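You operate a simulated robot arm through the tools that you are given. There is no shell and no other tool.

You are at the controls of a simulated robot arm. One attempt, no reset.

JOB
Land the table, shut off the air and bleed the line to 0.
Fine: in that order; wait for the LAND lamp; turn the black panel knob to 0 as well.

Only the result counts: the job must be done as asked and must still hold three seconds after the hand-in. Knocking over, shifting, dropping, spilling or breaking anything else fails it.

ROBOT AND FRAMES
A 7-joint arm with a two-finger gripper, fixed in place. Base frame: the origin is at the foot of the arm, x ahead of it, y to its left, z up. Units: m, degrees, N and s.
With the tool pointing down near the work surface it reaches from about 0.3 to 0.7 m from the base axis. Its first joint turns from -66.0 to 66.0 degrees. Payload 2.45 kg.
Tool frame: the origin (TCP) lies between the finger pads and is the grasp point; the fingertips stand 0.026 m ahead of it; z points along the fingers, y is the line along which they close. Largest opening 0.096 m; the body of the gripper starts 0.069 m behind the TCP.
Orientation is told as [roll, pitch, yaw] about the base's x, y, z axes, in that order, counted from this pose: with the fingers straight down and closing along the base's y, the tool's x points along the base's -x, its y along +y and its z along -z.

CONTROLS
- The arm moves only by the tool servo_tool. Its argument "rows" is a list of rows, each a list of 6 numbers: the shift along the tool's x, y, z in m, then the turn, a rotation vector about the tool's x, y, z in degrees. In form: [[x, y, z, ax, ay, az], ...]. A call has 1 to 20 rows; each row is the pose to reach, as a shift and turn from the pose commanded when the call began, along the tool's axes at that moment. "jaw" is the opening, from 0 (shut) to 1 (fully open), set as the call begins (left out, the last holds). Rows are played at 5 a second. More than 0.05 m and 8.6 degrees between two rows, or a gripper value outside its range, and nothing of the call is played. A pose out of reach is approached as far as the arm can. The call stops where the force on the tool passes 40 N (or 10 N more than at its start, if that is more) or the arm is blocked; 0.2 s more then pass. The fingers move at their own pace and stop on an object; they squeeze with about 34 N. The grip force told is the motor's: it shows also when the fingers shut on nothing. Time passes only in rows, and 0.2 s behind the last, so rows that repeat a pose let the fingers close. It gives the time, the measured TCP pose, the force on the tool (base axes), the opening and the grip force at its end, in the units of the frame above (readings bear some noise), with the torque about the TCP (base axes, N m) and any sound that the robot's microphone picked up.
- Cameras (640 x 400 px; columns grow to the right, rows downward): "scene" is fixed at [0.1617, -0.391, 1.4225]; the picture's right is [0.80, -0.60, 0.00], its down [-0.36, -0.47, -0.80] and it looks along [0.48, 0.64, -0.59] (base axes); focal length 328 px, centre (320, 200). "wrist" rides on the gripper at [0.082, 0.003, -0.098] in the tool frame; the picture's right is [-0.04, 1.00, 0.00], its down [-0.73, -0.03, -0.68] and it looks along [-0.68, -0.03, 0.73] (tool axes); focal length 256 px, centre (320, 200). There is no depth. A picture from a camera that has moved, and an enlarged one, comes with that camera's place and axes in the base frame and with its lens.
- capture(camera): a new picture of that camera. It takes no simulated time.
- close_up(camera, box): a new picture of the part [left, top, right, bottom] of that camera's present view, enlarged. It takes no simulated time.
- finish_job(): hands the job in; it is judged then, once.

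Nothing tells you positions but the pictures and the camera data. Unless the task says otherwise, let go and move clear before handing in.

The tools are called after "Emit:" as a command line: name --pt "numbers of a row" for each row, then --argument value for the rest, lists and objects as JSON in quotes. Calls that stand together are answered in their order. servo_tool: Moves the arm, as the interface text tells. Its arguments: {"type":"object","properties":{"rows":{"type":"array"},"jaw":{"type":"number"}},"required":["rows"]} The other tools are called the same way: capture (camera) takes a picture; close_up (camera, box) takes an enlarged picture of a part of a camera's view; finish_job () hands the job in.

At the start:

```text
clock: 0.0
ee_pos: [0.3598, 0.1749, 1.1297]
tool_rot: [0.0, 0.0, 0.0]
wrist_force: [-0.3, 0.3, -0.6]
moment: [0.01, 0.0, 0.01]
opening: 0.096
grasp_force: 0.1
```

scene: 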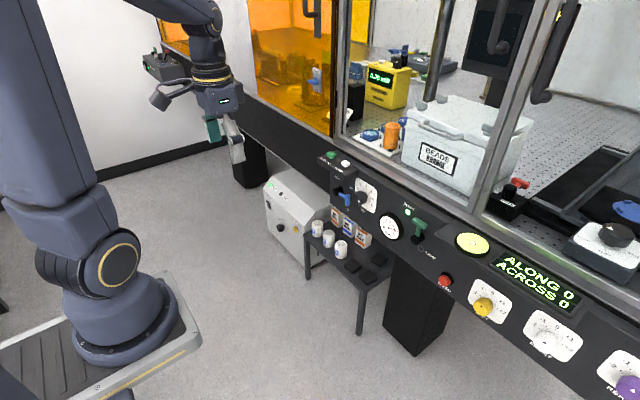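
wrist: 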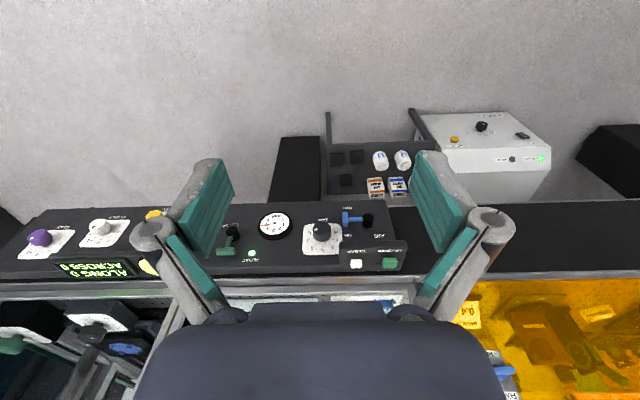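

I see a black panel along an optical table front: a green lever (FLOAT/LAND), a gauge, a regulator knob, a blue valve and lamps. I'll enlarge the panel to read the labels before I move.

Emit:
close_up --camera "scene" --box '[310, 140, 470, 270]'

Emit:
close_up --camera "wrist" --box '[190, 190, 430, 290]'

Emit:
close_up --camera "scene" --box '[440, 220, 640, 400]'

Emit:
close_up --camera "scene" --box '[250, 150, 410, 280]'

```text
3.08 times, centred on (390, 205) of scene
camera zoom: at [0.1617, -0.391, 1.4225], right [0.8, -0.6, 0.0], down [-0.36, -0.47, -0.8], along [0.48, 0.64, -0.59], focal length 1011 px, centre (105, 185)
```

zoom: 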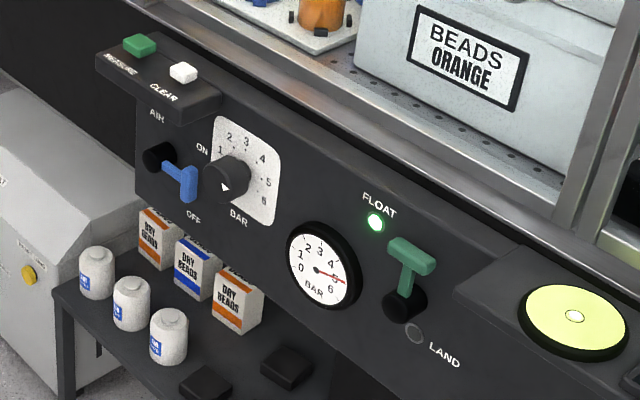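

```text
2.67 times, centred on (310, 240) of wrist
camera zoom: at [0.2801, 0.1782, 1.2283], right [0.04, 1.0, 0.0], down [0.73, -0.03, 0.68], along [0.68, -0.03, -0.73], focal length 683 px, centre (347, 93)
```

zoom: 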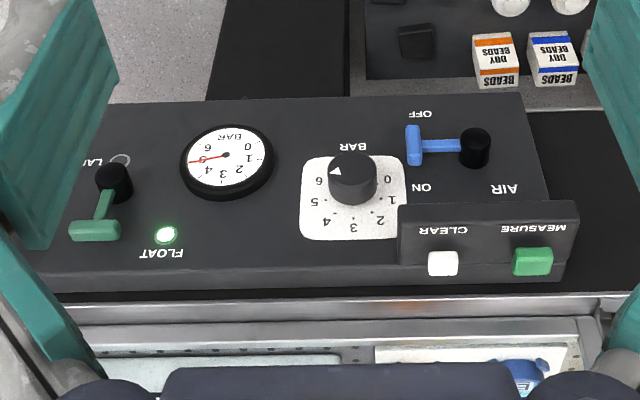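

```text
2.22 times, centred on (540, 310) of scene
camera zoom: at [0.1617, -0.391, 1.4225], right [0.8, -0.6, 0.0], down [-0.36, -0.47, -0.8], along [0.48, 0.64, -0.59], focal length 730 px, centre (-169, -44)
```

zoom: 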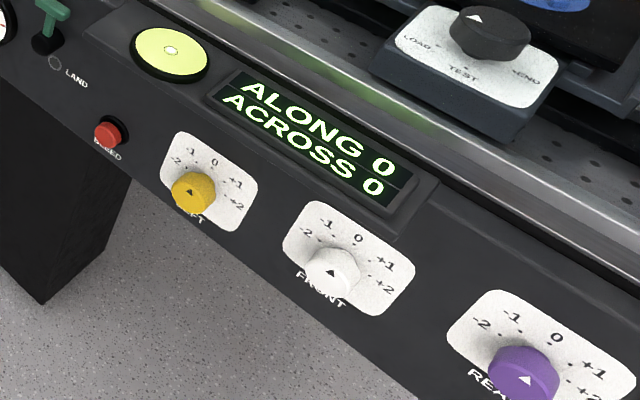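

```text
3.08 times, centred on (330, 215) of scene
camera zoom: at [0.1617, -0.391, 1.4225], right [0.8, -0.6, 0.0], down [-0.36, -0.47, -0.8], along [0.48, 0.64, -0.59], focal length 1011 px, centre (289, 154)
```

zoom: 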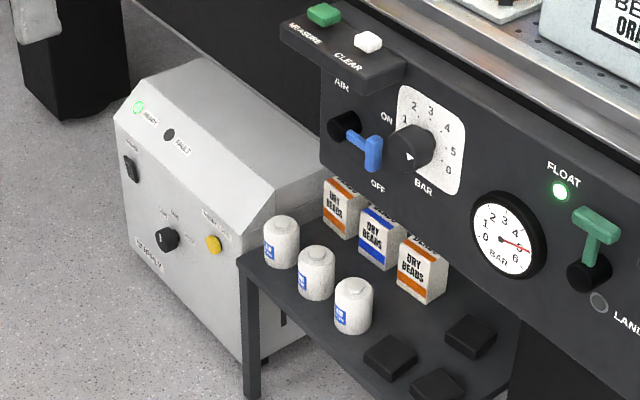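

The panel is a vertical face near x≈0.747. From triangulation:
- **FLOAT/LAND lever:** hub near (0.74, -0.046, 0.846), handle pointing up.
- **Blue AIR valve:** hub near (0.74, 0.27, 0.82), handle pointing right (ON).
- **Other controls:** the BAR knob sits next to the valve, and the red BLEED button is further right.

Next I'll tilt the tool to horizontal and move in front of the lever, staying clear of the panel.

Emit:
servo_tool --pt "-0.012 -0.018 0.01 0 -7.5 0" --pt "-0.024 -0.036 0.02 0 -15 0" --pt "-0.036 -0.054 0.03 0 -22.5 0" --pt "-0.048 -0.072 0.045 0 -30 0" --pt "-0.06 -0.09 0.06 0 -37.5 0" --pt "-0.075 -0.11 0.075 0 -45 0" --pt "-0.09 -0.13 0.09 0 -52.5 0" --pt "-0.105 -0.15 0.105 0 -60 0" --pt "-0.12 -0.17 0.12 0 -67.5 0" --pt "-0.135 -0.19 0.14 0 -75 0" --pt "-0.15 -0.205 0.16 0 -82.5 0" --pt "-0.16 -0.22 0.18 0 -90 0" --jaw 1

```text
clock: 2.6
ee_pos: [0.5518, 0.0109, 1.0908]
tool_rot: [-0.4, -76.8, -0.1]
wrist_force: [-0.1, -0.8, -0.1]
moment: [-0.02, 0.0, -0.01]
opening: 0.0959
grasp_force: 0.1
out of reach, approached as far as the arm can: row 5, 6, 7, 8, 9, 10, 11, 12
```

The arm fell short of the commanded pose, at about -77° pitch and z≈1.09. I'll look at it before trying again.

Emit:
servo_tool --pt "0 0 0 0 0 0" --pt "0 0 0 0 0 0"

Emit:
capture --camera "scene"

Emit:
capture --camera "wrist"

```text
clock: 3.2
ee_pos: [0.553, 0.0116, 1.0901]
tool_rot: [-0.4, -76.7, 0.0]
wrist_force: [0.3, -0.2, -0.5]
moment: [-0.02, 0.0, 0.02]
opening: 0.096
grasp_force: 0.0
```

```text
taken
```

scene: 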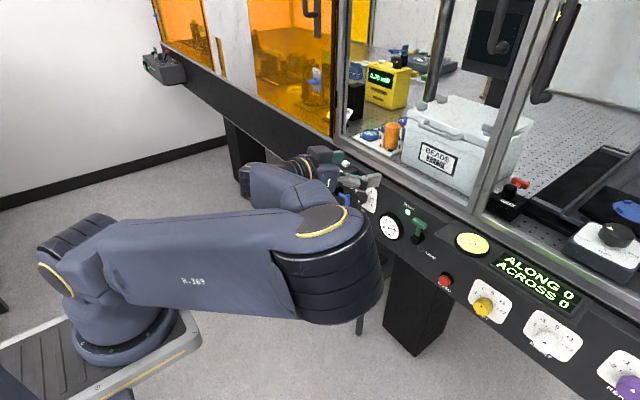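

```text
taken
camera wrist: at [0.4396, 0.0153, 1.0335], right [0.02, 1.0, 0.04], down [-0.49, -0.02, 0.87], along [0.87, -0.03, 0.49], focal length 256 px, centre (320, 200)
```

wrist: 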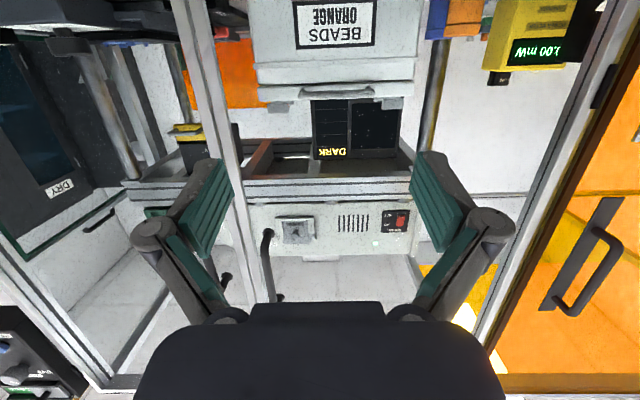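

The tool is nearly level in front of the panel and the elbow has swung out to the right without touching anything. I'll lower it in small steps and finish the tilt, watching for reach limits.

Emit:
servo_tool --pt "0.025 -0.01 0.006 0 0 0" --pt "0.05 -0.02 0.012 0 0 0" --pt "0.075 -0.03 0.018 0 -3 0" --pt "0.1 -0.04 0.024 0 -6 0" --pt "0.12 -0.05 0.028 0 -9 0" --pt "0.136 -0.057 0.032 0 -13 0"

Emit:
capture --camera "scene"

```text
clock: 4.6
ee_pos: [0.5536, 0.0086, 1.106]
tool_rot: [-1.1, -79.0, 0.0]
wrist_force: [0.2, 0.0, 0.4]
moment: [0.02, -0.02, -0.01]
opening: 0.0959
grasp_force: 0.0
out of reach, approached as far as the arm can: row 1, 2, 3, 4, 5, 6
```

```text
taken
```

scene: 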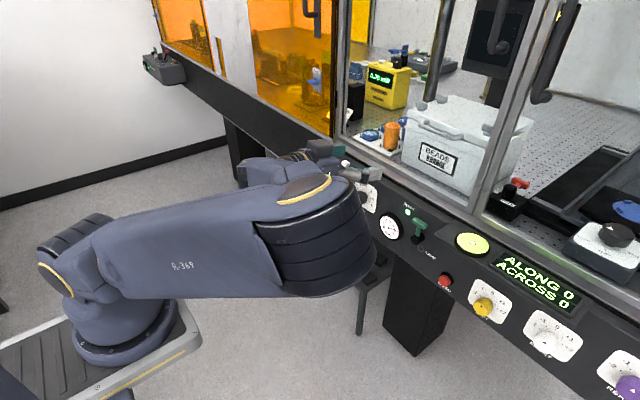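

The arm reached a joint limit near level. I'll go back to a milder tilt of about 45°, so it can lower with the elbow up. The levers, button and knob can all be worked at a slant.

Emit:
servo_tool --pt "-0.01 0 -0.01 0 7 0" --pt "-0.02 0 -0.02 0 14 0" --pt "-0.02 0 -0.03 0 21 0" --pt "-0.02 0 -0.04 0 28 0" --pt "-0.02 0 -0.05 0 35 0" --pt "-0.02 0 -0.05 0 40 0"

Emit:
capture --camera "scene"

```text
clock: 6.0
ee_pos: [0.5107, 0.0111, 1.1337]
tool_rot: [-0.3, -38.9, -0.9]
wrist_force: [-0.1, -1.1, -0.1]
moment: [0.0, 0.01, 0.0]
opening: 0.096
grasp_force: 0.0
out of reach, approached as far as the arm can: row 3
```

```text
taken
```

scene: 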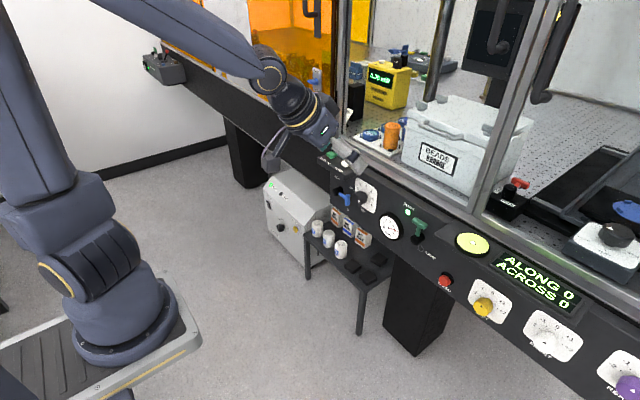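

The elbow is up again at -39°. I'll keep this branch, tilt slightly to about -45° and go to a standoff in front of the green lever with the jaw shut.

Emit:
servo_tool --pt "0.001 -0.009 0.03 0 0 0" --pt "0.003 -0.018 0.06 0 -2 0" --pt "0.004 -0.028 0.09 0 -4 0" --pt "0.006 -0.038 0.12 0 -6 0" --pt "0.007 -0.048 0.15 0 -8 0" --pt "0.008 -0.057 0.18 0 -8 0" --jaw 0

Emit:
capture --camera "scene"

Emit:
capture --camera "wrist"

```text
clock: 7.4
ee_pos: [0.6163, -0.0489, 0.9886]
tool_rot: [-0.5, -47.0, -0.9]
wrist_force: [0.4, 0.4, -0.2]
moment: [0.04, -0.02, 0.02]
opening: 0.0
grasp_force: 28.4
out of reach, approached as far as the arm can: row 1, 2
```

```text
taken
```

scene: 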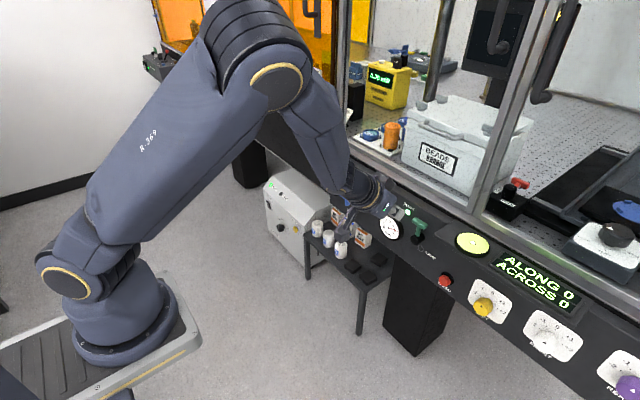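

```text
taken
camera wrist: at [0.4915, -0.0432, 0.9966], right [0.05, 1.0, 0.02], down [0.0, -0.03, 1.0], along [1.0, -0.05, 0.0], focal length 256 px, centre (320, 200)
```

wrist: 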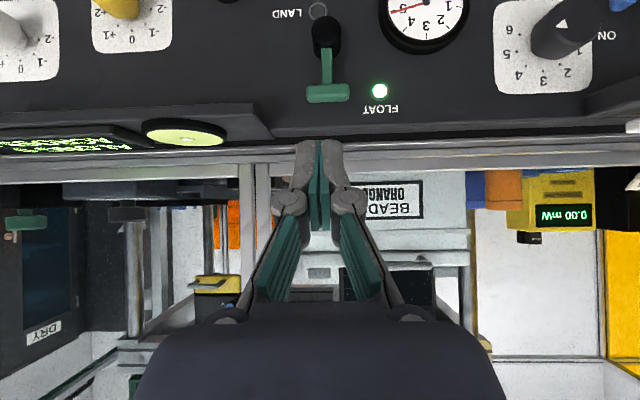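

The wrist camera now faces the panel squarely, with the picture upside down. I'll enlarge the lever, gauge, knob and valve.

Emit:
close_up --camera "wrist" --box '[240, 0, 480, 150]'

Emit:
close_up --camera "wrist" --box '[440, 0, 640, 125]'

Emit:
close_up --camera "scene" --box '[370, 180, 470, 300]'

```text
2.67 times, centred on (360, 75) of wrist
camera zoom: at [0.4915, -0.0432, 0.9966], right [0.05, 1.0, 0.02], down [0.0, -0.03, 1.0], along [1.0, -0.05, 0.0], focal length 683 px, centre (213, 533)
```

zoom: 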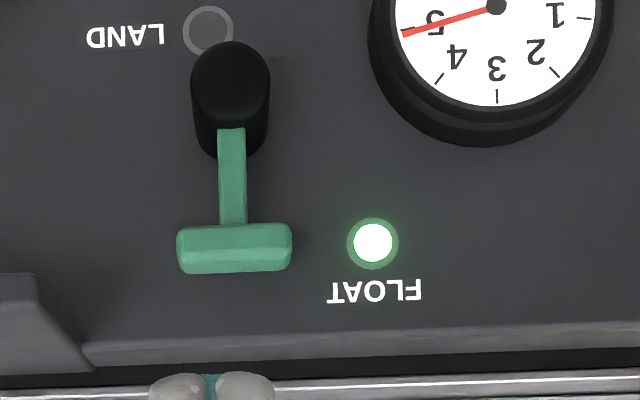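

```text
3.20 times, centred on (540, 62) of wrist
camera zoom: at [0.4915, -0.0432, 0.9966], right [0.05, 1.0, 0.02], down [0.0, -0.03, 1.0], along [1.0, -0.05, 0.0], focal length 819 px, centre (-384, 640)
```

zoom: 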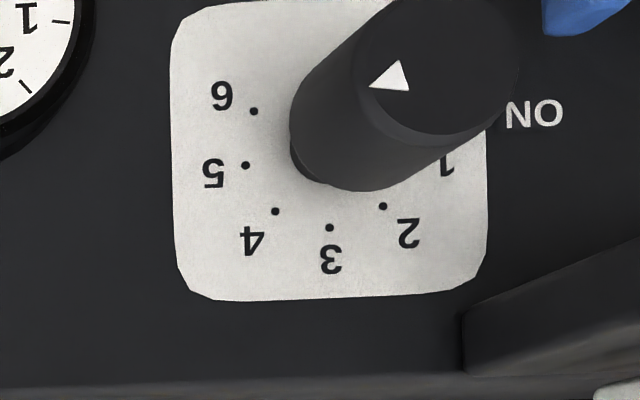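

```text
3.33 times, centred on (420, 240) of scene
camera zoom: at [0.1617, -0.391, 1.4225], right [0.8, -0.6, 0.0], down [-0.36, -0.47, -0.8], along [0.48, 0.64, -0.59], focal length 1095 px, centre (-13, 67)
```

zoom: 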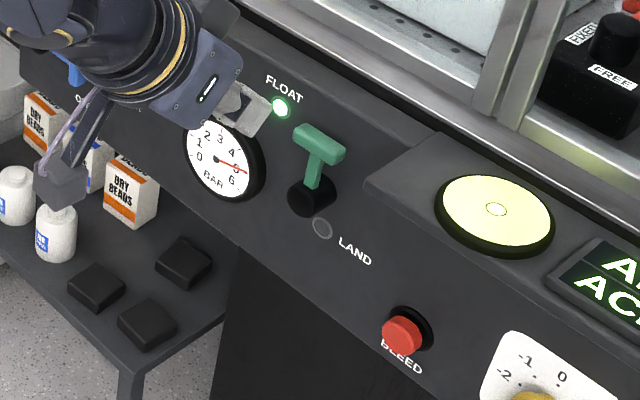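

The hub sticks out about 27 mm, and the 39 mm T-bar is centred near (0.725, -0.047, 0.899). The closed fingertips go to the left of the bar first, so I can then push it clockwise towards LAND.

Emit:
servo_tool --pt "-0.005 0.025 0.025 0 0 0" --pt "-0.009 0.051 0.052 0 0 0" --pt "-0.008 0.051 0.08 0 0 0" --pt "-0.007 0.051 0.105 0 0 0" --pt "-0.006 0.051 0.124 0 0 0" --pt "-0.006 0.051 0.124 0 0 0"

Emit:
capture --camera "wrist"

Emit:
close_up --camera "scene" --box '[350, 160, 480, 300]'

```text
clock: 8.8
ee_pos: [0.7134, -0.0011, 0.9086]
tool_rot: [-0.4, -47.0, -0.9]
wrist_force: [0.2, 0.4, 1.3]
moment: [0.0, 0.0, -0.01]
opening: 0.0
grasp_force: 29.2
```

```text
taken
camera wrist: at [0.5872, 0.0057, 0.9162], right [0.05, 1.0, 0.02], down [0.0, -0.03, 1.0], along [1.0, -0.05, 0.0], focal length 256 px, centre (320, 200)
```

wrist: 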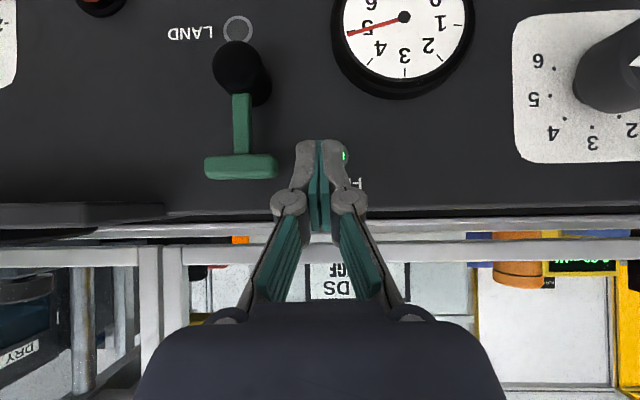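

```text
2.86 times, centred on (415, 230) of scene
camera zoom: at [0.1617, -0.391, 1.4225], right [0.8, -0.6, 0.0], down [-0.36, -0.47, -0.8], along [0.48, 0.64, -0.59], focal length 938 px, centre (49, 114)
```

zoom: 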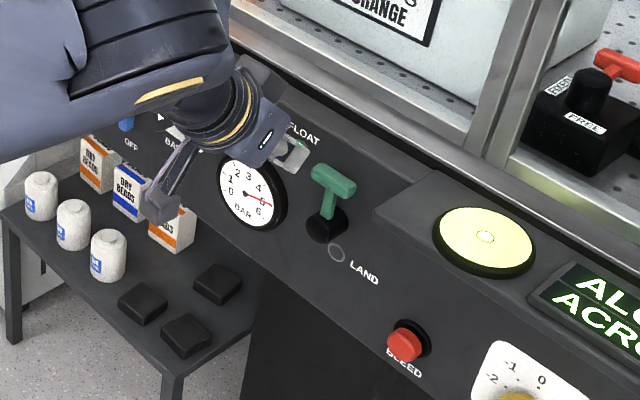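

The fingertips sit just left of the T-bar at the right height. I'll push it clockwise along its arc through the first 60° or so, then look.

Emit:
servo_tool --pt "0 -0.0134 0 0 0 0" --pt "-0.0026 -0.02 -0.0024 0 0 0" --pt "-0.0044 -0.027 -0.0041 0 0 0" --pt "-0.0055 -0.0345 -0.0051 0 0 0" --pt "-0.0061 -0.042 -0.0057 0 0 0" --pt "-0.0058 -0.0497 -0.0055 0 0 0" --pt "-0.0051 -0.0573 -0.0048 0 0 0" --pt "-0.0033 -0.065 -0.0031 0 0 0" --pt "-0.0012 -0.072 -0.0012 0 0 0"

Emit:
capture --camera "wrist"

Emit:
close_up --camera "scene" --box '[350, 160, 480, 300]'

```text
clock: 10.8
ee_pos: [0.7114, -0.0713, 0.9114]
tool_rot: [-0.5, -47.0, -0.9]
wrist_force: [-0.7, 0.1, 0.3]
moment: [0.01, 0.01, 0.01]
opening: 0.0
grasp_force: 28.5
```

```text
taken
camera wrist: at [0.5858, -0.0655, 0.9185], right [0.05, 1.0, 0.02], down [0.0, -0.02, 1.0], along [1.0, -0.05, 0.0], focal length 256 px, centre (320, 200)
```

wrist: 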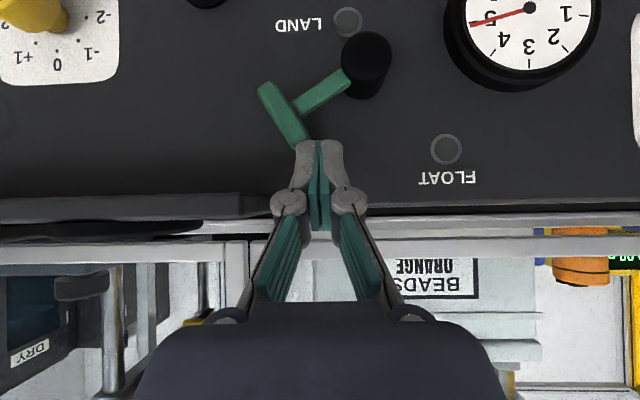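

```text
2.86 times, centred on (415, 230) of scene
camera zoom: at [0.1617, -0.391, 1.4225], right [0.8, -0.6, 0.0], down [-0.36, -0.47, -0.8], along [0.48, 0.64, -0.59], focal length 938 px, centre (49, 114)
```

zoom: 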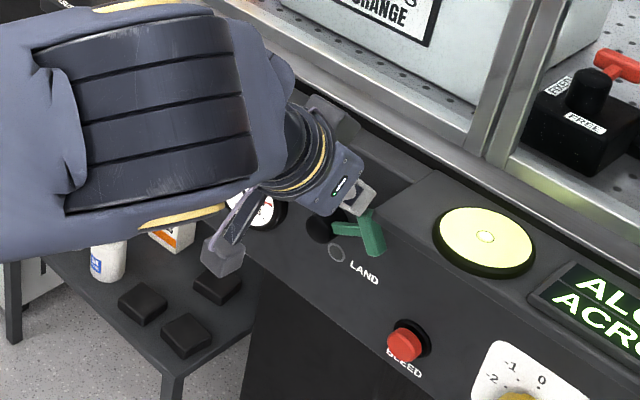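

The lever has swung to about 60° and the FLOAT lamp is out. I'll push straight down to finish the turn to LAND.

Emit:
servo_tool --pt "0.0066 -0.003 0.0061 0 0 0" --pt "0.0131 -0.004 0.0123 0 0 0" --pt "0.0197 -0.004 0.0184 0 0 0" --pt "0.0241 -0.004 0.0225 0 0 0" --pt "0.027 -0.004 0.0252 0 0 0" --pt "0.028 -0.004 0.0262 0 0 0"

Emit:
capture --camera "wrist"

Emit:
close_up --camera "scene" --box '[350, 160, 480, 300]'

```text
clock: 12.2
ee_pos: [0.7115, -0.0755, 0.8726]
tool_rot: [-0.3, -47.1, -0.9]
wrist_force: [-0.3, 2.1, 0.6]
moment: [0.0, -0.02, 0.06]
opening: 0.0001
grasp_force: 28.3
```

```text
taken
camera wrist: at [0.585, -0.0697, 0.8806], right [0.05, 1.0, 0.03], down [0.0, -0.03, 1.0], along [1.0, -0.05, 0.0], focal length 256 px, centre (320, 200)
```

wrist: 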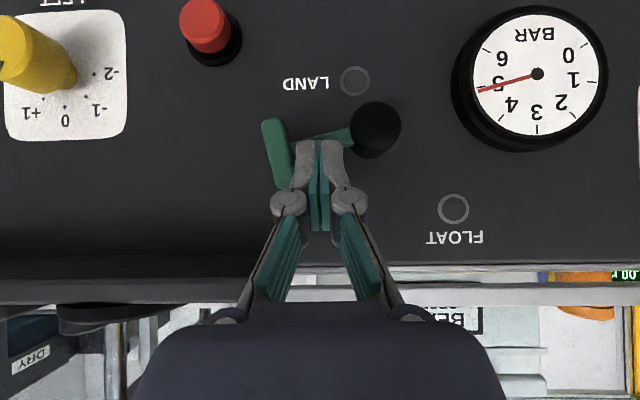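

```text
2.86 times, centred on (415, 230) of scene
camera zoom: at [0.1617, -0.391, 1.4225], right [0.8, -0.6, 0.0], down [-0.36, -0.47, -0.8], along [0.48, 0.64, -0.59], focal length 938 px, centre (49, 114)
```

zoom: 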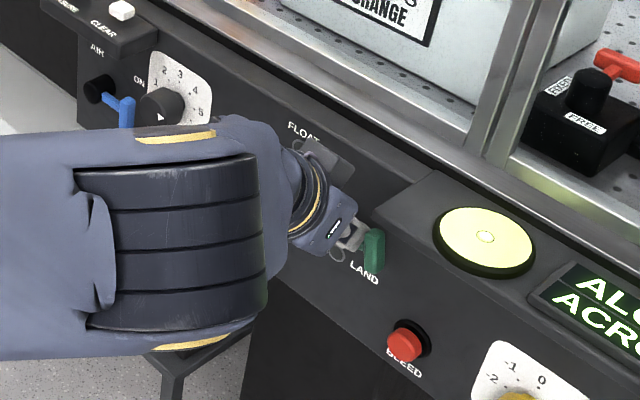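

The lever is nearly horizontal, perhaps 10° short. I'll press a few millimetres further and then wait.

Emit:
servo_tool --pt "0.0022 0 0.002 0 0 0" --pt "0.0044 0 0.0041 0 0 0" --pt "0.0066 0 0.0061 0 0 0" --pt "0.0066 0 0.0061 0 0 0"

Emit:
capture --camera "wrist"

```text
clock: 13.2
ee_pos: [0.7106, -0.0772, 0.8645]
tool_rot: [-0.5, -47.0, -1.0]
wrist_force: [-3.6, -1.7, 5.4]
moment: [0.03, -0.01, 0.0]
opening: 0.0
grasp_force: 28.7
```

```text
taken
camera wrist: at [0.5853, -0.07, 0.8717], right [0.05, 1.0, 0.02], down [0.0, -0.02, 1.0], along [1.0, -0.05, 0.0], focal length 256 px, centre (320, 200)
```

wrist: 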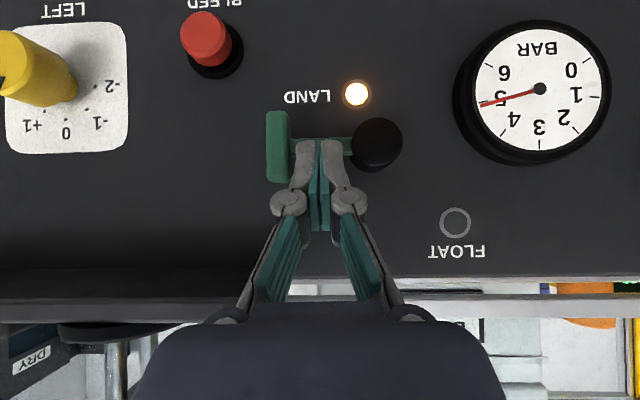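

The LAND lamp is lit and the lever is fully horizontal. I'll back out along the tool axis and check that the lamp stays on.

Emit:
servo_tool --pt "-0.002 0 -0.02 0 0 0" --pt "-0.002 0 -0.05 0 0 0" --pt "-0.002 0 -0.08 0 0 0" --pt "-0.002 0 -0.11 0 0 0" --pt "-0.002 0 -0.11 0 0 0" --pt "-0.002 0 -0.11 0 0 0" --pt "-0.002 0 -0.11 0 0 0" --pt "-0.002 0 -0.11 0 0 0"

Emit:
capture --camera "wrist"

Emit:
capture --camera "scene"

```text
clock: 15.0
ee_pos: [0.6319, -0.0731, 0.9408]
tool_rot: [-0.4, -47.0, -0.8]
wrist_force: [-0.4, -0.4, -0.4]
moment: [-0.02, 0.0, -0.02]
opening: 0.0
grasp_force: 28.5
```

```text
taken
camera wrist: at [0.5062, -0.0675, 0.9482], right [0.05, 1.0, 0.03], down [0.0, -0.03, 1.0], along [1.0, -0.05, 0.0], focal length 256 px, centre (320, 200)
```

wrist: 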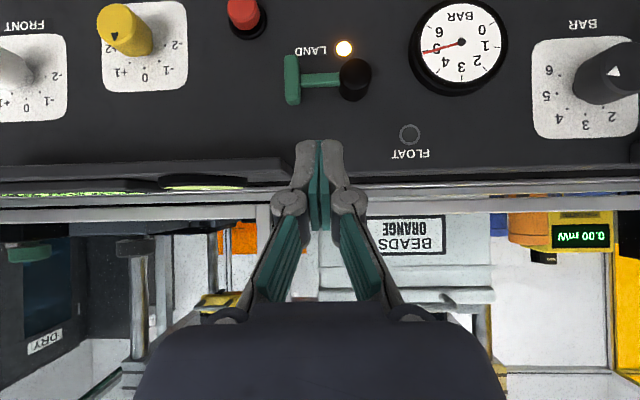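

```text
taken
```

scene: 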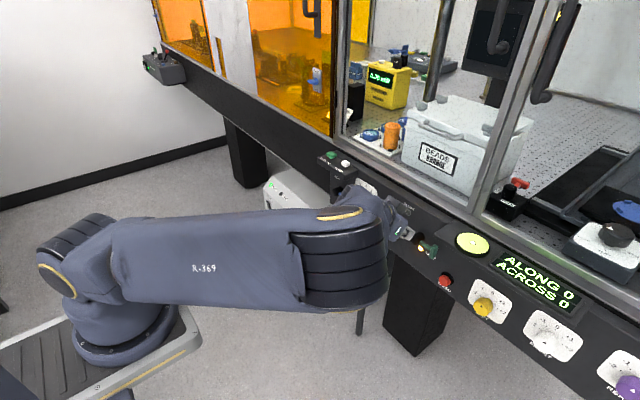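

LAND lamp is steadily on. I'll move left, well clear of the panel, to view the AIR valve and BAR knob from the front.

Emit:
servo_tool --pt "0.03 0.03 -0.016 0 0 0" --pt "0.03 0.07 -0.016 0 0 0" --pt "0.03 0.11 -0.016 0 0 0" --pt "0.03 0.15 -0.016 0 0 0" --pt "0.03 0.19 -0.016 0 0 0" --pt "0.03 0.23 -0.016 0 0 0" --pt "0.03 0.27 -0.016 0 0 0" --pt "0.03 0.27 -0.016 0 0 0"

Emit:
capture --camera "wrist"

Emit:
capture --camera "scene"

```text
clock: 16.8
ee_pos: [0.6053, 0.196, 0.9283]
tool_rot: [-0.4, -47.0, -0.9]
wrist_force: [-0.5, -0.5, 0.6]
moment: [0.0, 0.0, -0.01]
opening: 0.0
grasp_force: 28.9
```

```text
taken
camera wrist: at [0.4796, 0.202, 0.9357], right [0.05, 1.0, 0.03], down [0.0, -0.03, 1.0], along [1.0, -0.05, 0.0], focal length 256 px, centre (320, 200)
```

wrist: 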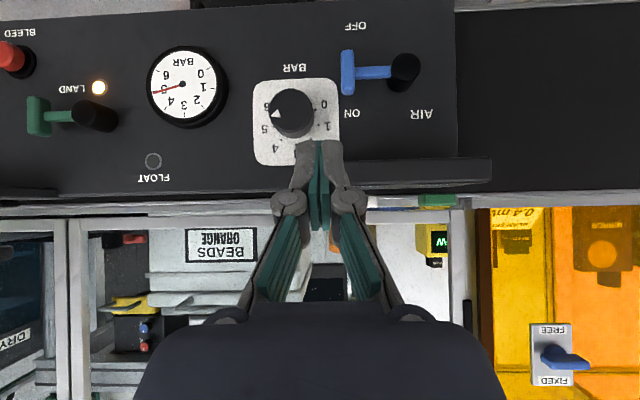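

```text
taken
```

scene: 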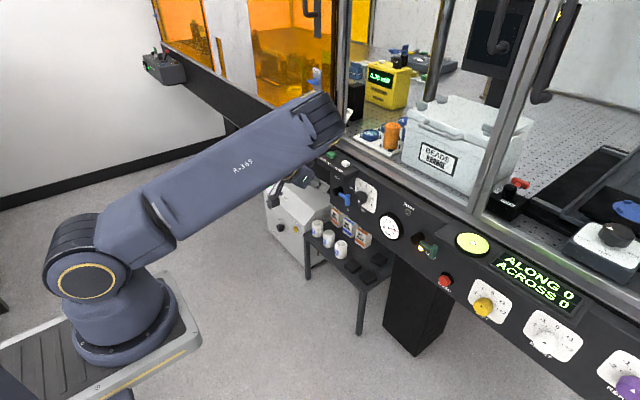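

I can now see the valve and knob from the front. I'll enlarge both to locate them precisely.

Emit:
close_up --camera "wrist" --box '[230, 0, 470, 150]'

Emit:
close_up --camera "scene" --box '[310, 140, 420, 250]'

```text
2.67 times, centred on (350, 75) of wrist
camera zoom: at [0.4796, 0.202, 0.9357], right [0.05, 1.0, 0.03], down [0.0, -0.03, 1.0], along [1.0, -0.05, 0.0], focal length 683 px, centre (240, 533)
```

zoom: 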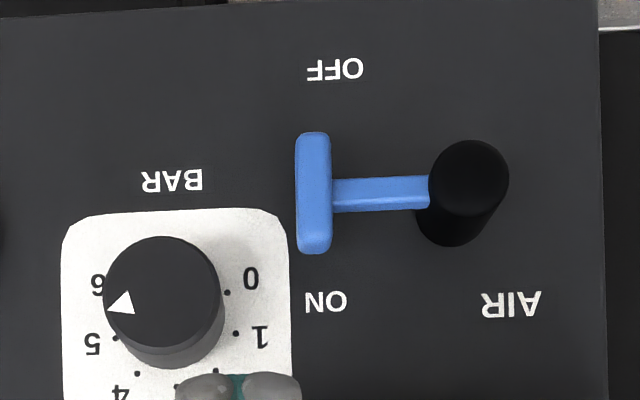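

```text
3.64 times, centred on (365, 195) of scene
camera zoom: at [0.1617, -0.391, 1.4225], right [0.8, -0.6, 0.0], down [-0.36, -0.47, -0.8], along [0.48, 0.64, -0.59], focal length 1194 px, centre (156, 218)
```

zoom: 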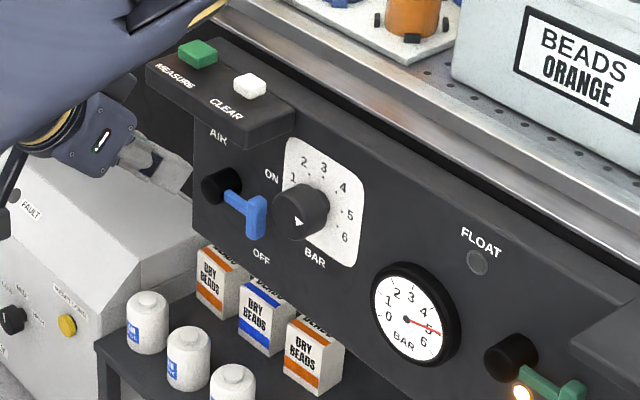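

The valve hub is near (0.72, 0.272, 0.816), with its T-bar at y≈0.22. The BAR knob is near (y 0.166, z 0.851), radius 20 mm, and the MEASURE/CLEAR box hangs above with its bottom edge at about z 0.905, x 0.695. I'll approach along the tool axis under the box to just above the blue bar, stopping short to check.

Emit:
servo_tool --pt "-0.02 0.024 0.0175 0 0 0" --pt "-0.02 0.024 0.045 0 0 0" --pt "-0.02 0.024 0.07 0 0 0" --pt "-0.02 0.024 0.09 0 0 0" --pt "-0.02 0.024 0.09 0 0 0"

Emit:
capture --camera "wrist"

Emit:
close_up --camera "scene" --box '[310, 140, 420, 250]'

```text
clock: 18.0
ee_pos: [0.6848, 0.2201, 0.8807]
tool_rot: [-0.4, -47.1, -0.9]
wrist_force: [0.0, 0.9, 0.7]
moment: [0.04, -0.03, 0.03]
opening: 0.0
grasp_force: 28.1
```

```text
taken
camera wrist: at [0.5584, 0.2249, 0.8891], right [0.05, 1.0, 0.02], down [0.0, -0.03, 1.0], along [1.0, -0.05, 0.0], focal length 256 px, centre (320, 200)
```

wrist: 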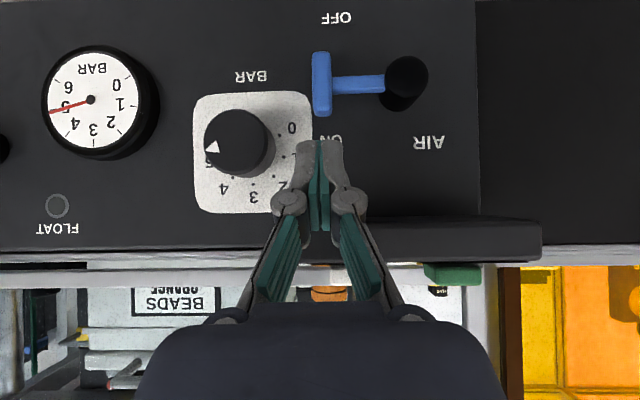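

```text
3.64 times, centred on (365, 195) of scene
camera zoom: at [0.1617, -0.391, 1.4225], right [0.8, -0.6, 0.0], down [-0.36, -0.47, -0.8], along [0.48, 0.64, -0.59], focal length 1194 px, centre (156, 218)
```

zoom: 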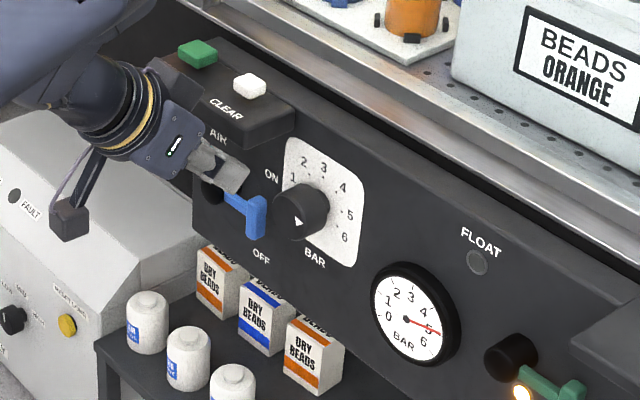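

The alignment matches my estimates. Next I'll push the blue handle clockwise from pointing right to pointing down, which is OFF.

Emit:
servo_tool --pt "-0.0009 0 0.0269 0 0 0" --pt "0.0026 0 0.0301 0 0 0" --pt "0.0079 -0.0036 0.0351 0 0 0" --pt "0.0132 -0.0066 0.04 0 0 0" --pt "0.0189 -0.0085 0.0453 0 0 0" --pt "0.0247 -0.0091 0.0507 0 0 0" --pt "0.0306 -0.0085 0.0562 0 0 0" --pt "0.0363 -0.0075 0.0616 0 0 0" --pt "0.0419 -0.005 0.0668 0 0 0" --pt "0.0472 -0.0018 0.0717 0 0 0" --pt "0.0521 0.0025 0.0763 0 0 0" --pt "0.0566 0.0075 0.0805 0 0 0" --pt "0.0605 0.0135 0.0842 0 0 0" --pt "0.064 0.02 0.0874 0 0 0"

Emit:
capture --camera "wrist"

Emit:
close_up --camera "scene" --box '[310, 140, 420, 250]'

```text
clock: 21.0
ee_pos: [0.7056, 0.2378, 0.7733]
tool_rot: [-0.4, -47.0, -0.9]
wrist_force: [-0.4, 0.9, 0.3]
moment: [0.01, -0.04, 0.0]
opening: 0.0
grasp_force: 28.6
```

```text
taken
camera wrist: at [0.5795, 0.2438, 0.7824], right [0.05, 1.0, 0.03], down [0.0, -0.03, 1.0], along [1.0, -0.05, -0.01], focal length 256 px, centre (320, 200)
```

wrist: 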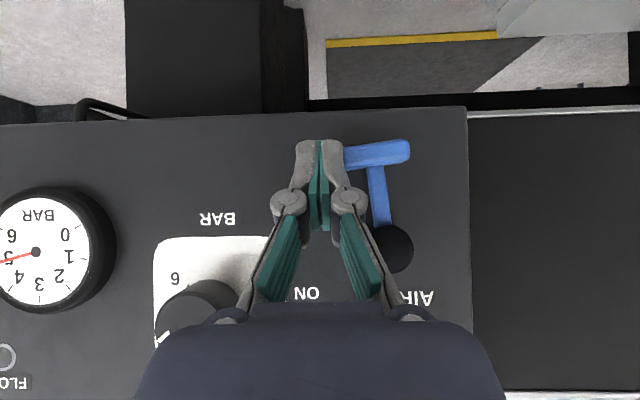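

```text
3.64 times, centred on (365, 195) of scene
camera zoom: at [0.1617, -0.391, 1.4225], right [0.8, -0.6, 0.0], down [-0.36, -0.47, -0.8], along [0.48, 0.64, -0.59], focal length 1194 px, centre (156, 218)
```

zoom: 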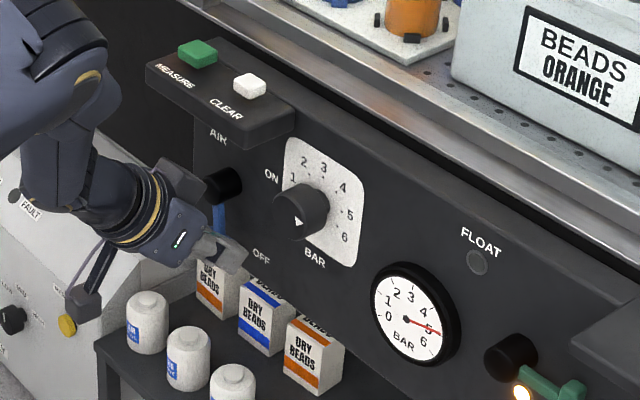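

The handle is almost straight down, about 7° short. I'll nudge it a few more millimetres left to its stop.

Emit:
servo_tool --pt "0 0.003 0 0 0 0" --pt "0 0.006 0 0 0 0" --pt "0 0.009 0 0 0 0" --pt "0 0.009 0 0 0 0"

Emit:
close_up --camera "wrist" --box '[200, 100, 480, 280]'

```text
clock: 22.0
ee_pos: [0.7063, 0.2436, 0.775]
tool_rot: [-0.6, -46.9, -0.9]
wrist_force: [-6.8, -13.9, 1.8]
moment: [-0.21, 0.03, -0.18]
opening: 0.0
grasp_force: 28.4
```

```text
2.22 times, centred on (340, 190) of wrist
camera zoom: at [0.5804, 0.2506, 0.782], right [0.05, 1.0, 0.02], down [0.0, -0.02, 1.0], along [1.0, -0.05, 0.0], focal length 569 px, centre (276, 222)
```

zoom: 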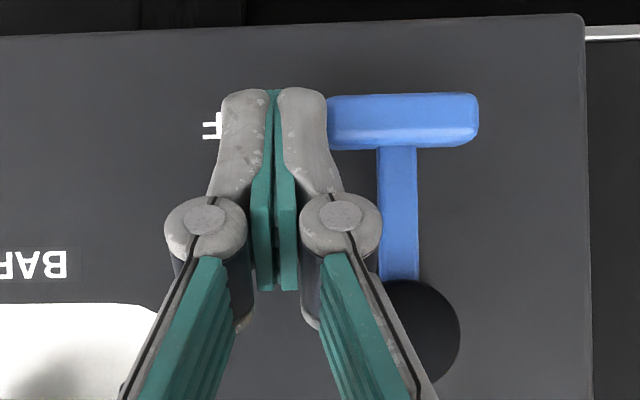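

The valve is against its stop at OFF; it took 14 N. I'll ease off, back away, and move right to the BLEED button.

Emit:
servo_tool --pt "0 -0.012 0 0 0 0" --pt "0 -0.012 -0.03 0 0 0" --pt "0 -0.012 -0.065 0 0 0" --pt "0.02 -0.012 -0.1 0 0 0" --pt "0.03 -0.012 -0.12 0 0 0"

Emit:
capture --camera "wrist"

Emit:
capture --camera "scene"

```text
clock: 23.2
ee_pos: [0.5967, 0.2383, 0.835]
tool_rot: [-0.3, -47.0, -1.0]
wrist_force: [0.0, 0.2, -0.6]
moment: [0.03, 0.01, -0.01]
opening: 0.0
grasp_force: 28.7
```

```text
taken
camera wrist: at [0.4704, 0.2441, 0.8424], right [0.05, 1.0, 0.03], down [0.0, -0.03, 1.0], along [1.0, -0.05, 0.0], focal length 256 px, centre (320, 200)
```

wrist: 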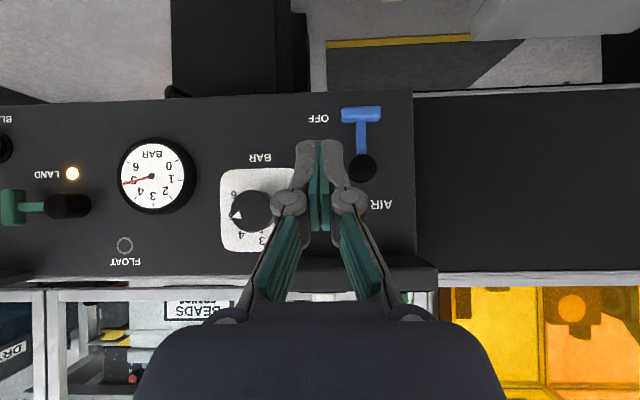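

```text
taken
```

scene: 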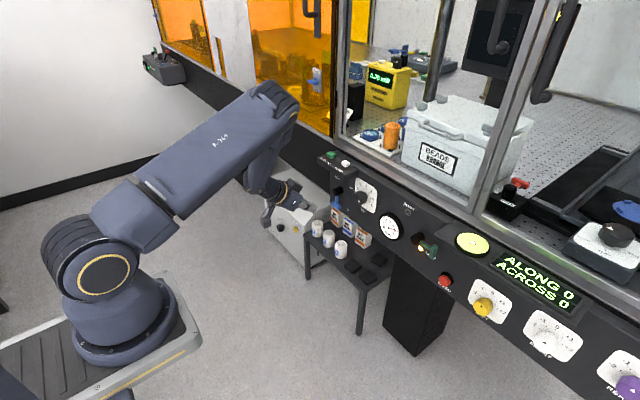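

AIR is at OFF, LAND is lit and the gauge still reads 5, as expected. I'll go right to a standoff in front of BLEED.

Emit:
servo_tool --pt "-0.004 -0.042 0 0 0 0" --pt "-0.008 -0.085 0 0 0 0" --pt "-0.012 -0.128 0 0 0 0" --pt "-0.016 -0.171 0 0 0 0" --pt "-0.02 -0.214 0 0 0 0" --pt "-0.024 -0.257 0 0 0 0" --pt "-0.028 -0.3 0 0 0 0" --pt "-0.031 -0.343 0 0 0 0" --pt "-0.034 -0.384 0 0 0 0" --pt "-0.034 -0.384 0 0 0 0"

Emit:
capture --camera "wrist"

Emit:
capture --camera "scene"

```text
clock: 25.4
ee_pos: [0.613, -0.147, 0.8608]
tool_rot: [-0.4, -47.0, -0.9]
wrist_force: [0.8, -0.6, -0.1]
moment: [0.0, 0.01, 0.05]
opening: 0.0
grasp_force: 28.6
```

```text
taken
camera wrist: at [0.4876, -0.141, 0.8685], right [0.05, 1.0, 0.03], down [0.0, -0.03, 1.0], along [1.0, -0.05, 0.0], focal length 256 px, centre (320, 200)
```

wrist: 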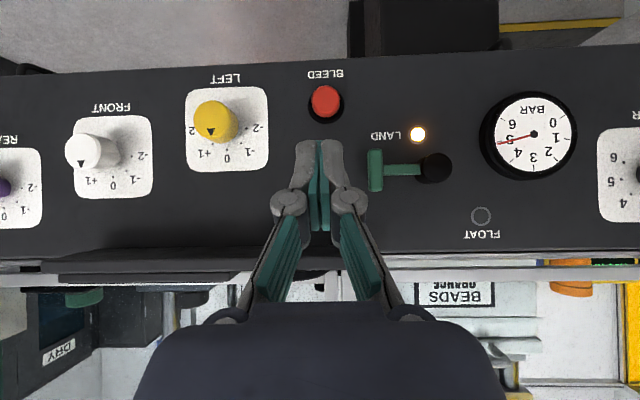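

```text
taken
```

scene: 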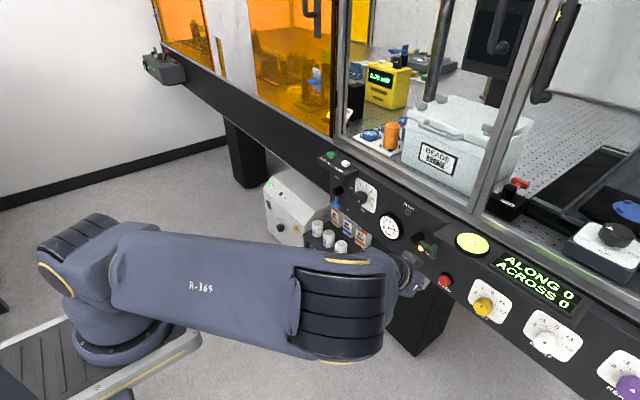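

From here the scene camera still sees the gauge. I'll enlarge the button and gauge for position and reading.

Emit:
close_up --camera "wrist" --box '[270, 50, 390, 150]'

Emit:
close_up --camera "scene" --box '[370, 200, 480, 300]'

```text
4.00 times, centred on (330, 100) of wrist
camera zoom: at [0.4876, -0.141, 0.8685], right [0.05, 1.0, 0.03], down [0.0, -0.03, 1.0], along [1.0, -0.05, 0.0], focal length 1024 px, centre (280, 600)
```

zoom: 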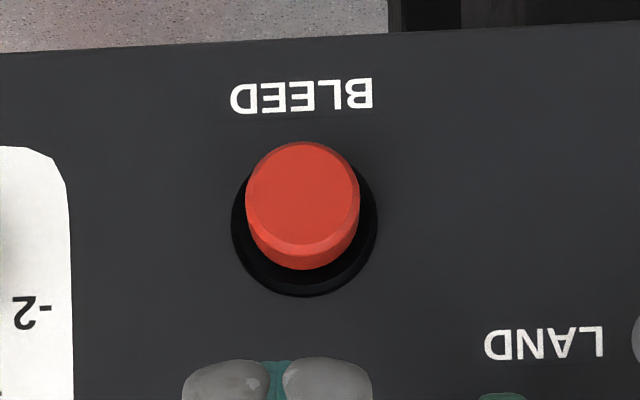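

```text
4.00 times, centred on (425, 250) of scene
camera zoom: at [0.1617, -0.391, 1.4225], right [0.8, -0.6, 0.0], down [-0.36, -0.47, -0.8], along [0.48, 0.64, -0.59], focal length 1314 px, centre (-100, 0)
```

zoom: 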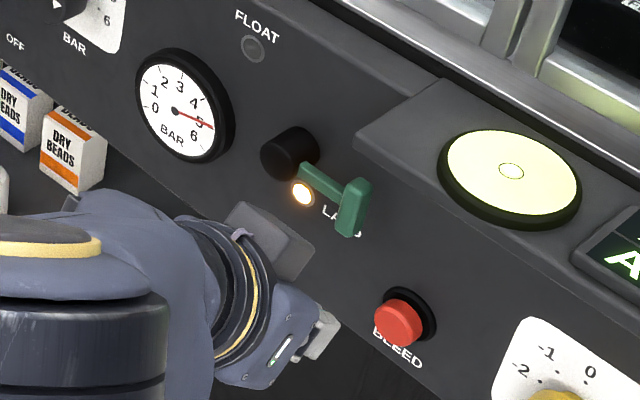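

The BLEED cap's face is near (0.733, -0.145, 0.771). I'll bring the fingertip edge to just in front of it.

Emit:
servo_tool --pt "0.001 0.002 0.03 0 0 0" --pt "0.003 0.002 0.06 0 0 0" --pt "0.005 0.002 0.09 0 0 0" --pt "0.0067 0.002 0.1115 0 0 0" --pt "0.0067 0.002 0.1115 0 0 0"

Emit:
capture --camera "wrist"

Emit:
close_up --camera "scene" --box '[370, 200, 480, 300]'

```text
clock: 26.6
ee_pos: [0.6905, -0.1478, 0.7786]
tool_rot: [-0.4, -47.0, -0.8]
wrist_force: [0.5, -0.3, 0.4]
moment: [-0.01, 0.03, 0.0]
opening: 0.0
grasp_force: 28.7
```

```text
taken
camera wrist: at [0.5643, -0.1409, 0.7874], right [0.05, 1.0, 0.03], down [0.0, -0.03, 1.0], along [1.0, -0.05, 0.0], focal length 256 px, centre (320, 200)
```

wrist: 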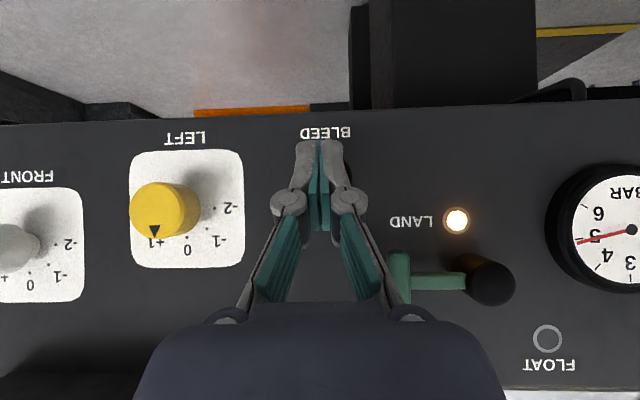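

```text
4.00 times, centred on (425, 250) of scene
camera zoom: at [0.1617, -0.391, 1.4225], right [0.8, -0.6, 0.0], down [-0.36, -0.47, -0.8], along [0.48, 0.64, -0.59], focal length 1314 px, centre (-100, 0)
```

zoom: 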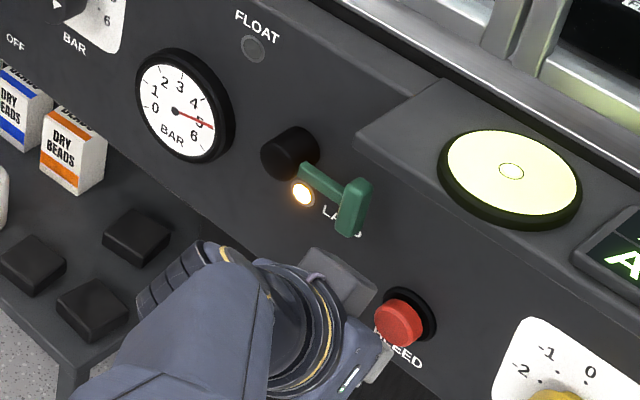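

The tip is just in front of the cap, about 4 mm too far right. I'll correct that and press inward slowly.

Emit:
servo_tool --pt "-0.0055 0.004 0.0058 0 0 0" --pt "-0.0082 0.004 0.0088 0 0 0" --pt "-0.0102 0.004 0.011 0 0 0" --pt "-0.0123 0.004 0.0132 0 0 0" --pt "-0.0136 0.004 0.0146 0 0 0"

Emit:
close_up --camera "scene" --box '[370, 200, 480, 300]'

```text
clock: 27.8
ee_pos: [0.709, -0.1436, 0.7796]
tool_rot: [-0.2, -46.8, -1.0]
wrist_force: [-3.9, 0.8, -1.6]
moment: [0.0, 0.03, 0.0]
opening: 0.0057
grasp_force: 28.7
heard: click
```

```text
4.00 times, centred on (425, 250) of scene
camera zoom: at [0.1616, -0.391, 1.4225], right [0.8, -0.6, 0.0], down [-0.36, -0.47, -0.8], along [0.48, 0.64, -0.59], focal length 1314 px, centre (-100, 0)
```

zoom: 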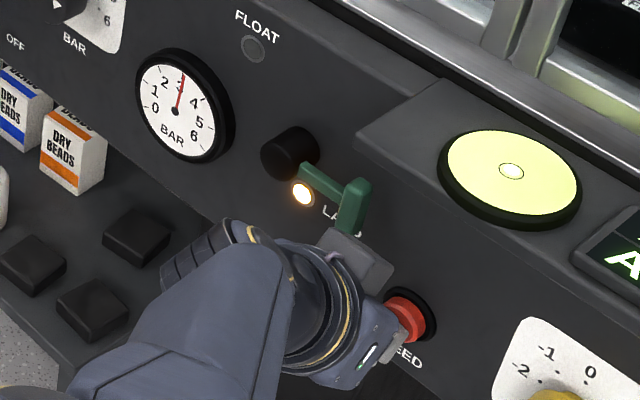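

It clicked and the gauge is falling, now near 3. I'll hold the button down.

Emit:
servo_tool --pt "0 0 0 0 0 0" --pt "0 0 0 0 0 0" --pt "0 0 0 0 0 0" --pt "0 0 0 0 0 0" --pt "0 0 0 0 0 0" --pt "0 0 0 0 0 0" --pt "0 0 0 0 0 0" --pt "0 0 0 0 0 0" --pt "0 0 0 0 0 0" --pt "0 0 0 0 0 0" --pt "0 0 0 0 0 0" --pt "0 0 0 0 0 0" --pt "0 0 0 0 0 0" --pt "0 0 0 0 0 0" --pt "0 0 0 0 0 0"

Emit:
close_up --camera "scene" --box '[370, 200, 480, 300]'

```text
clock: 31.0
ee_pos: [0.7109, -0.1437, 0.7801]
tool_rot: [-0.3, -47.1, -0.9]
wrist_force: [-2.9, 0.2, 1.7]
moment: [0.01, 0.0, -0.03]
opening: 0.006
grasp_force: 28.4
```

```text
4.00 times, centred on (425, 250) of scene
camera zoom: at [0.1616, -0.391, 1.4225], right [0.8, -0.6, 0.0], down [-0.36, -0.47, -0.8], along [0.48, 0.64, -0.59], focal length 1314 px, centre (-100, 0)
```

zoom: 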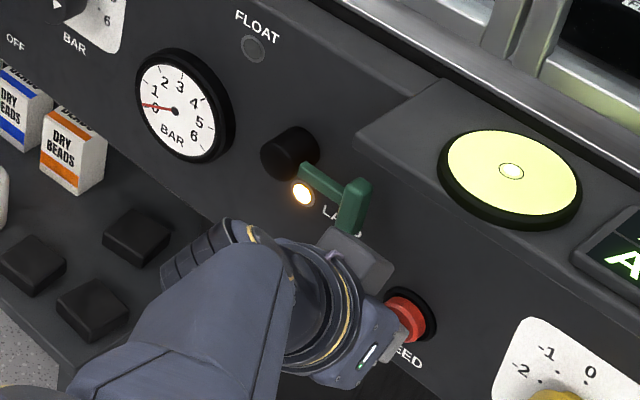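

The gauge reads 0. I'll hold a little longer, release, back off and check that it stays there.

Emit:
servo_tool --pt "0 0 0 0 0 0" --pt "0 0 0 0 0 0" --pt "0 0 0 0 0 0" --pt "0 0 0 0 0 0" --pt "0 0 0 0 0 0" --pt "0 0 0 0 0 0" --pt "0 0 0 0 0 0" --pt "0 0 0 0 0 0" --pt "0 0 0 0 0 0" --pt "0.0136 0 -0.0146 0 0 0" --pt "0.018 0 -0.05 0 0 0" --pt "0.018 0 -0.09 0 0 0" --pt "0.018 0 -0.12 0 0 0" --pt "0.018 0 -0.12 0 0 0"

Emit:
close_up --camera "scene" --box '[340, 180, 480, 300]'

Emit:
capture --camera "wrist"

```text
clock: 34.0
ee_pos: [0.6107, -0.142, 0.8489]
tool_rot: [-0.3, -47.1, -1.0]
wrist_force: [0.0, 0.1, -0.5]
moment: [0.0, 0.02, 0.0]
opening: 0.0
grasp_force: 28.4
```

```text
3.33 times, centred on (410, 240) of scene
camera zoom: at [0.1617, -0.391, 1.4225], right [0.8, -0.6, 0.0], down [-0.36, -0.47, -0.8], along [0.48, 0.64, -0.59], focal length 1095 px, centre (20, 67)
```

zoom: 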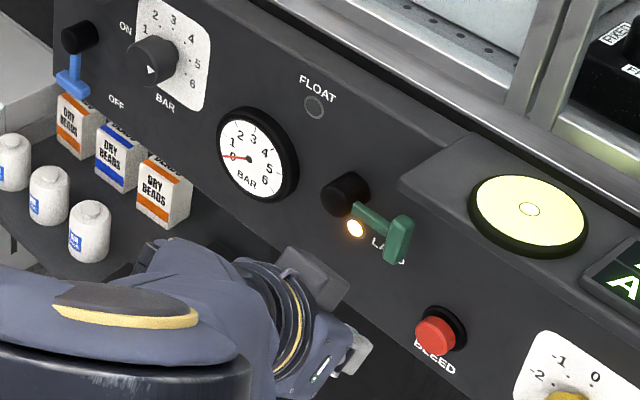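

```text
taken
camera wrist: at [0.4842, -0.135, 0.8563], right [0.05, 1.0, 0.03], down [0.0, -0.03, 1.0], along [1.0, -0.05, -0.01], focal length 256 px, centre (320, 200)
```

wrist: 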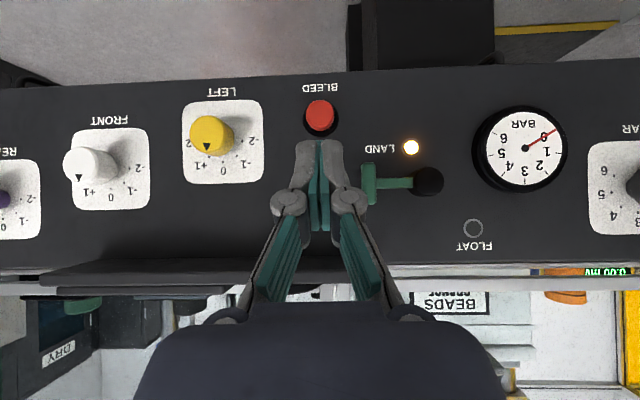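

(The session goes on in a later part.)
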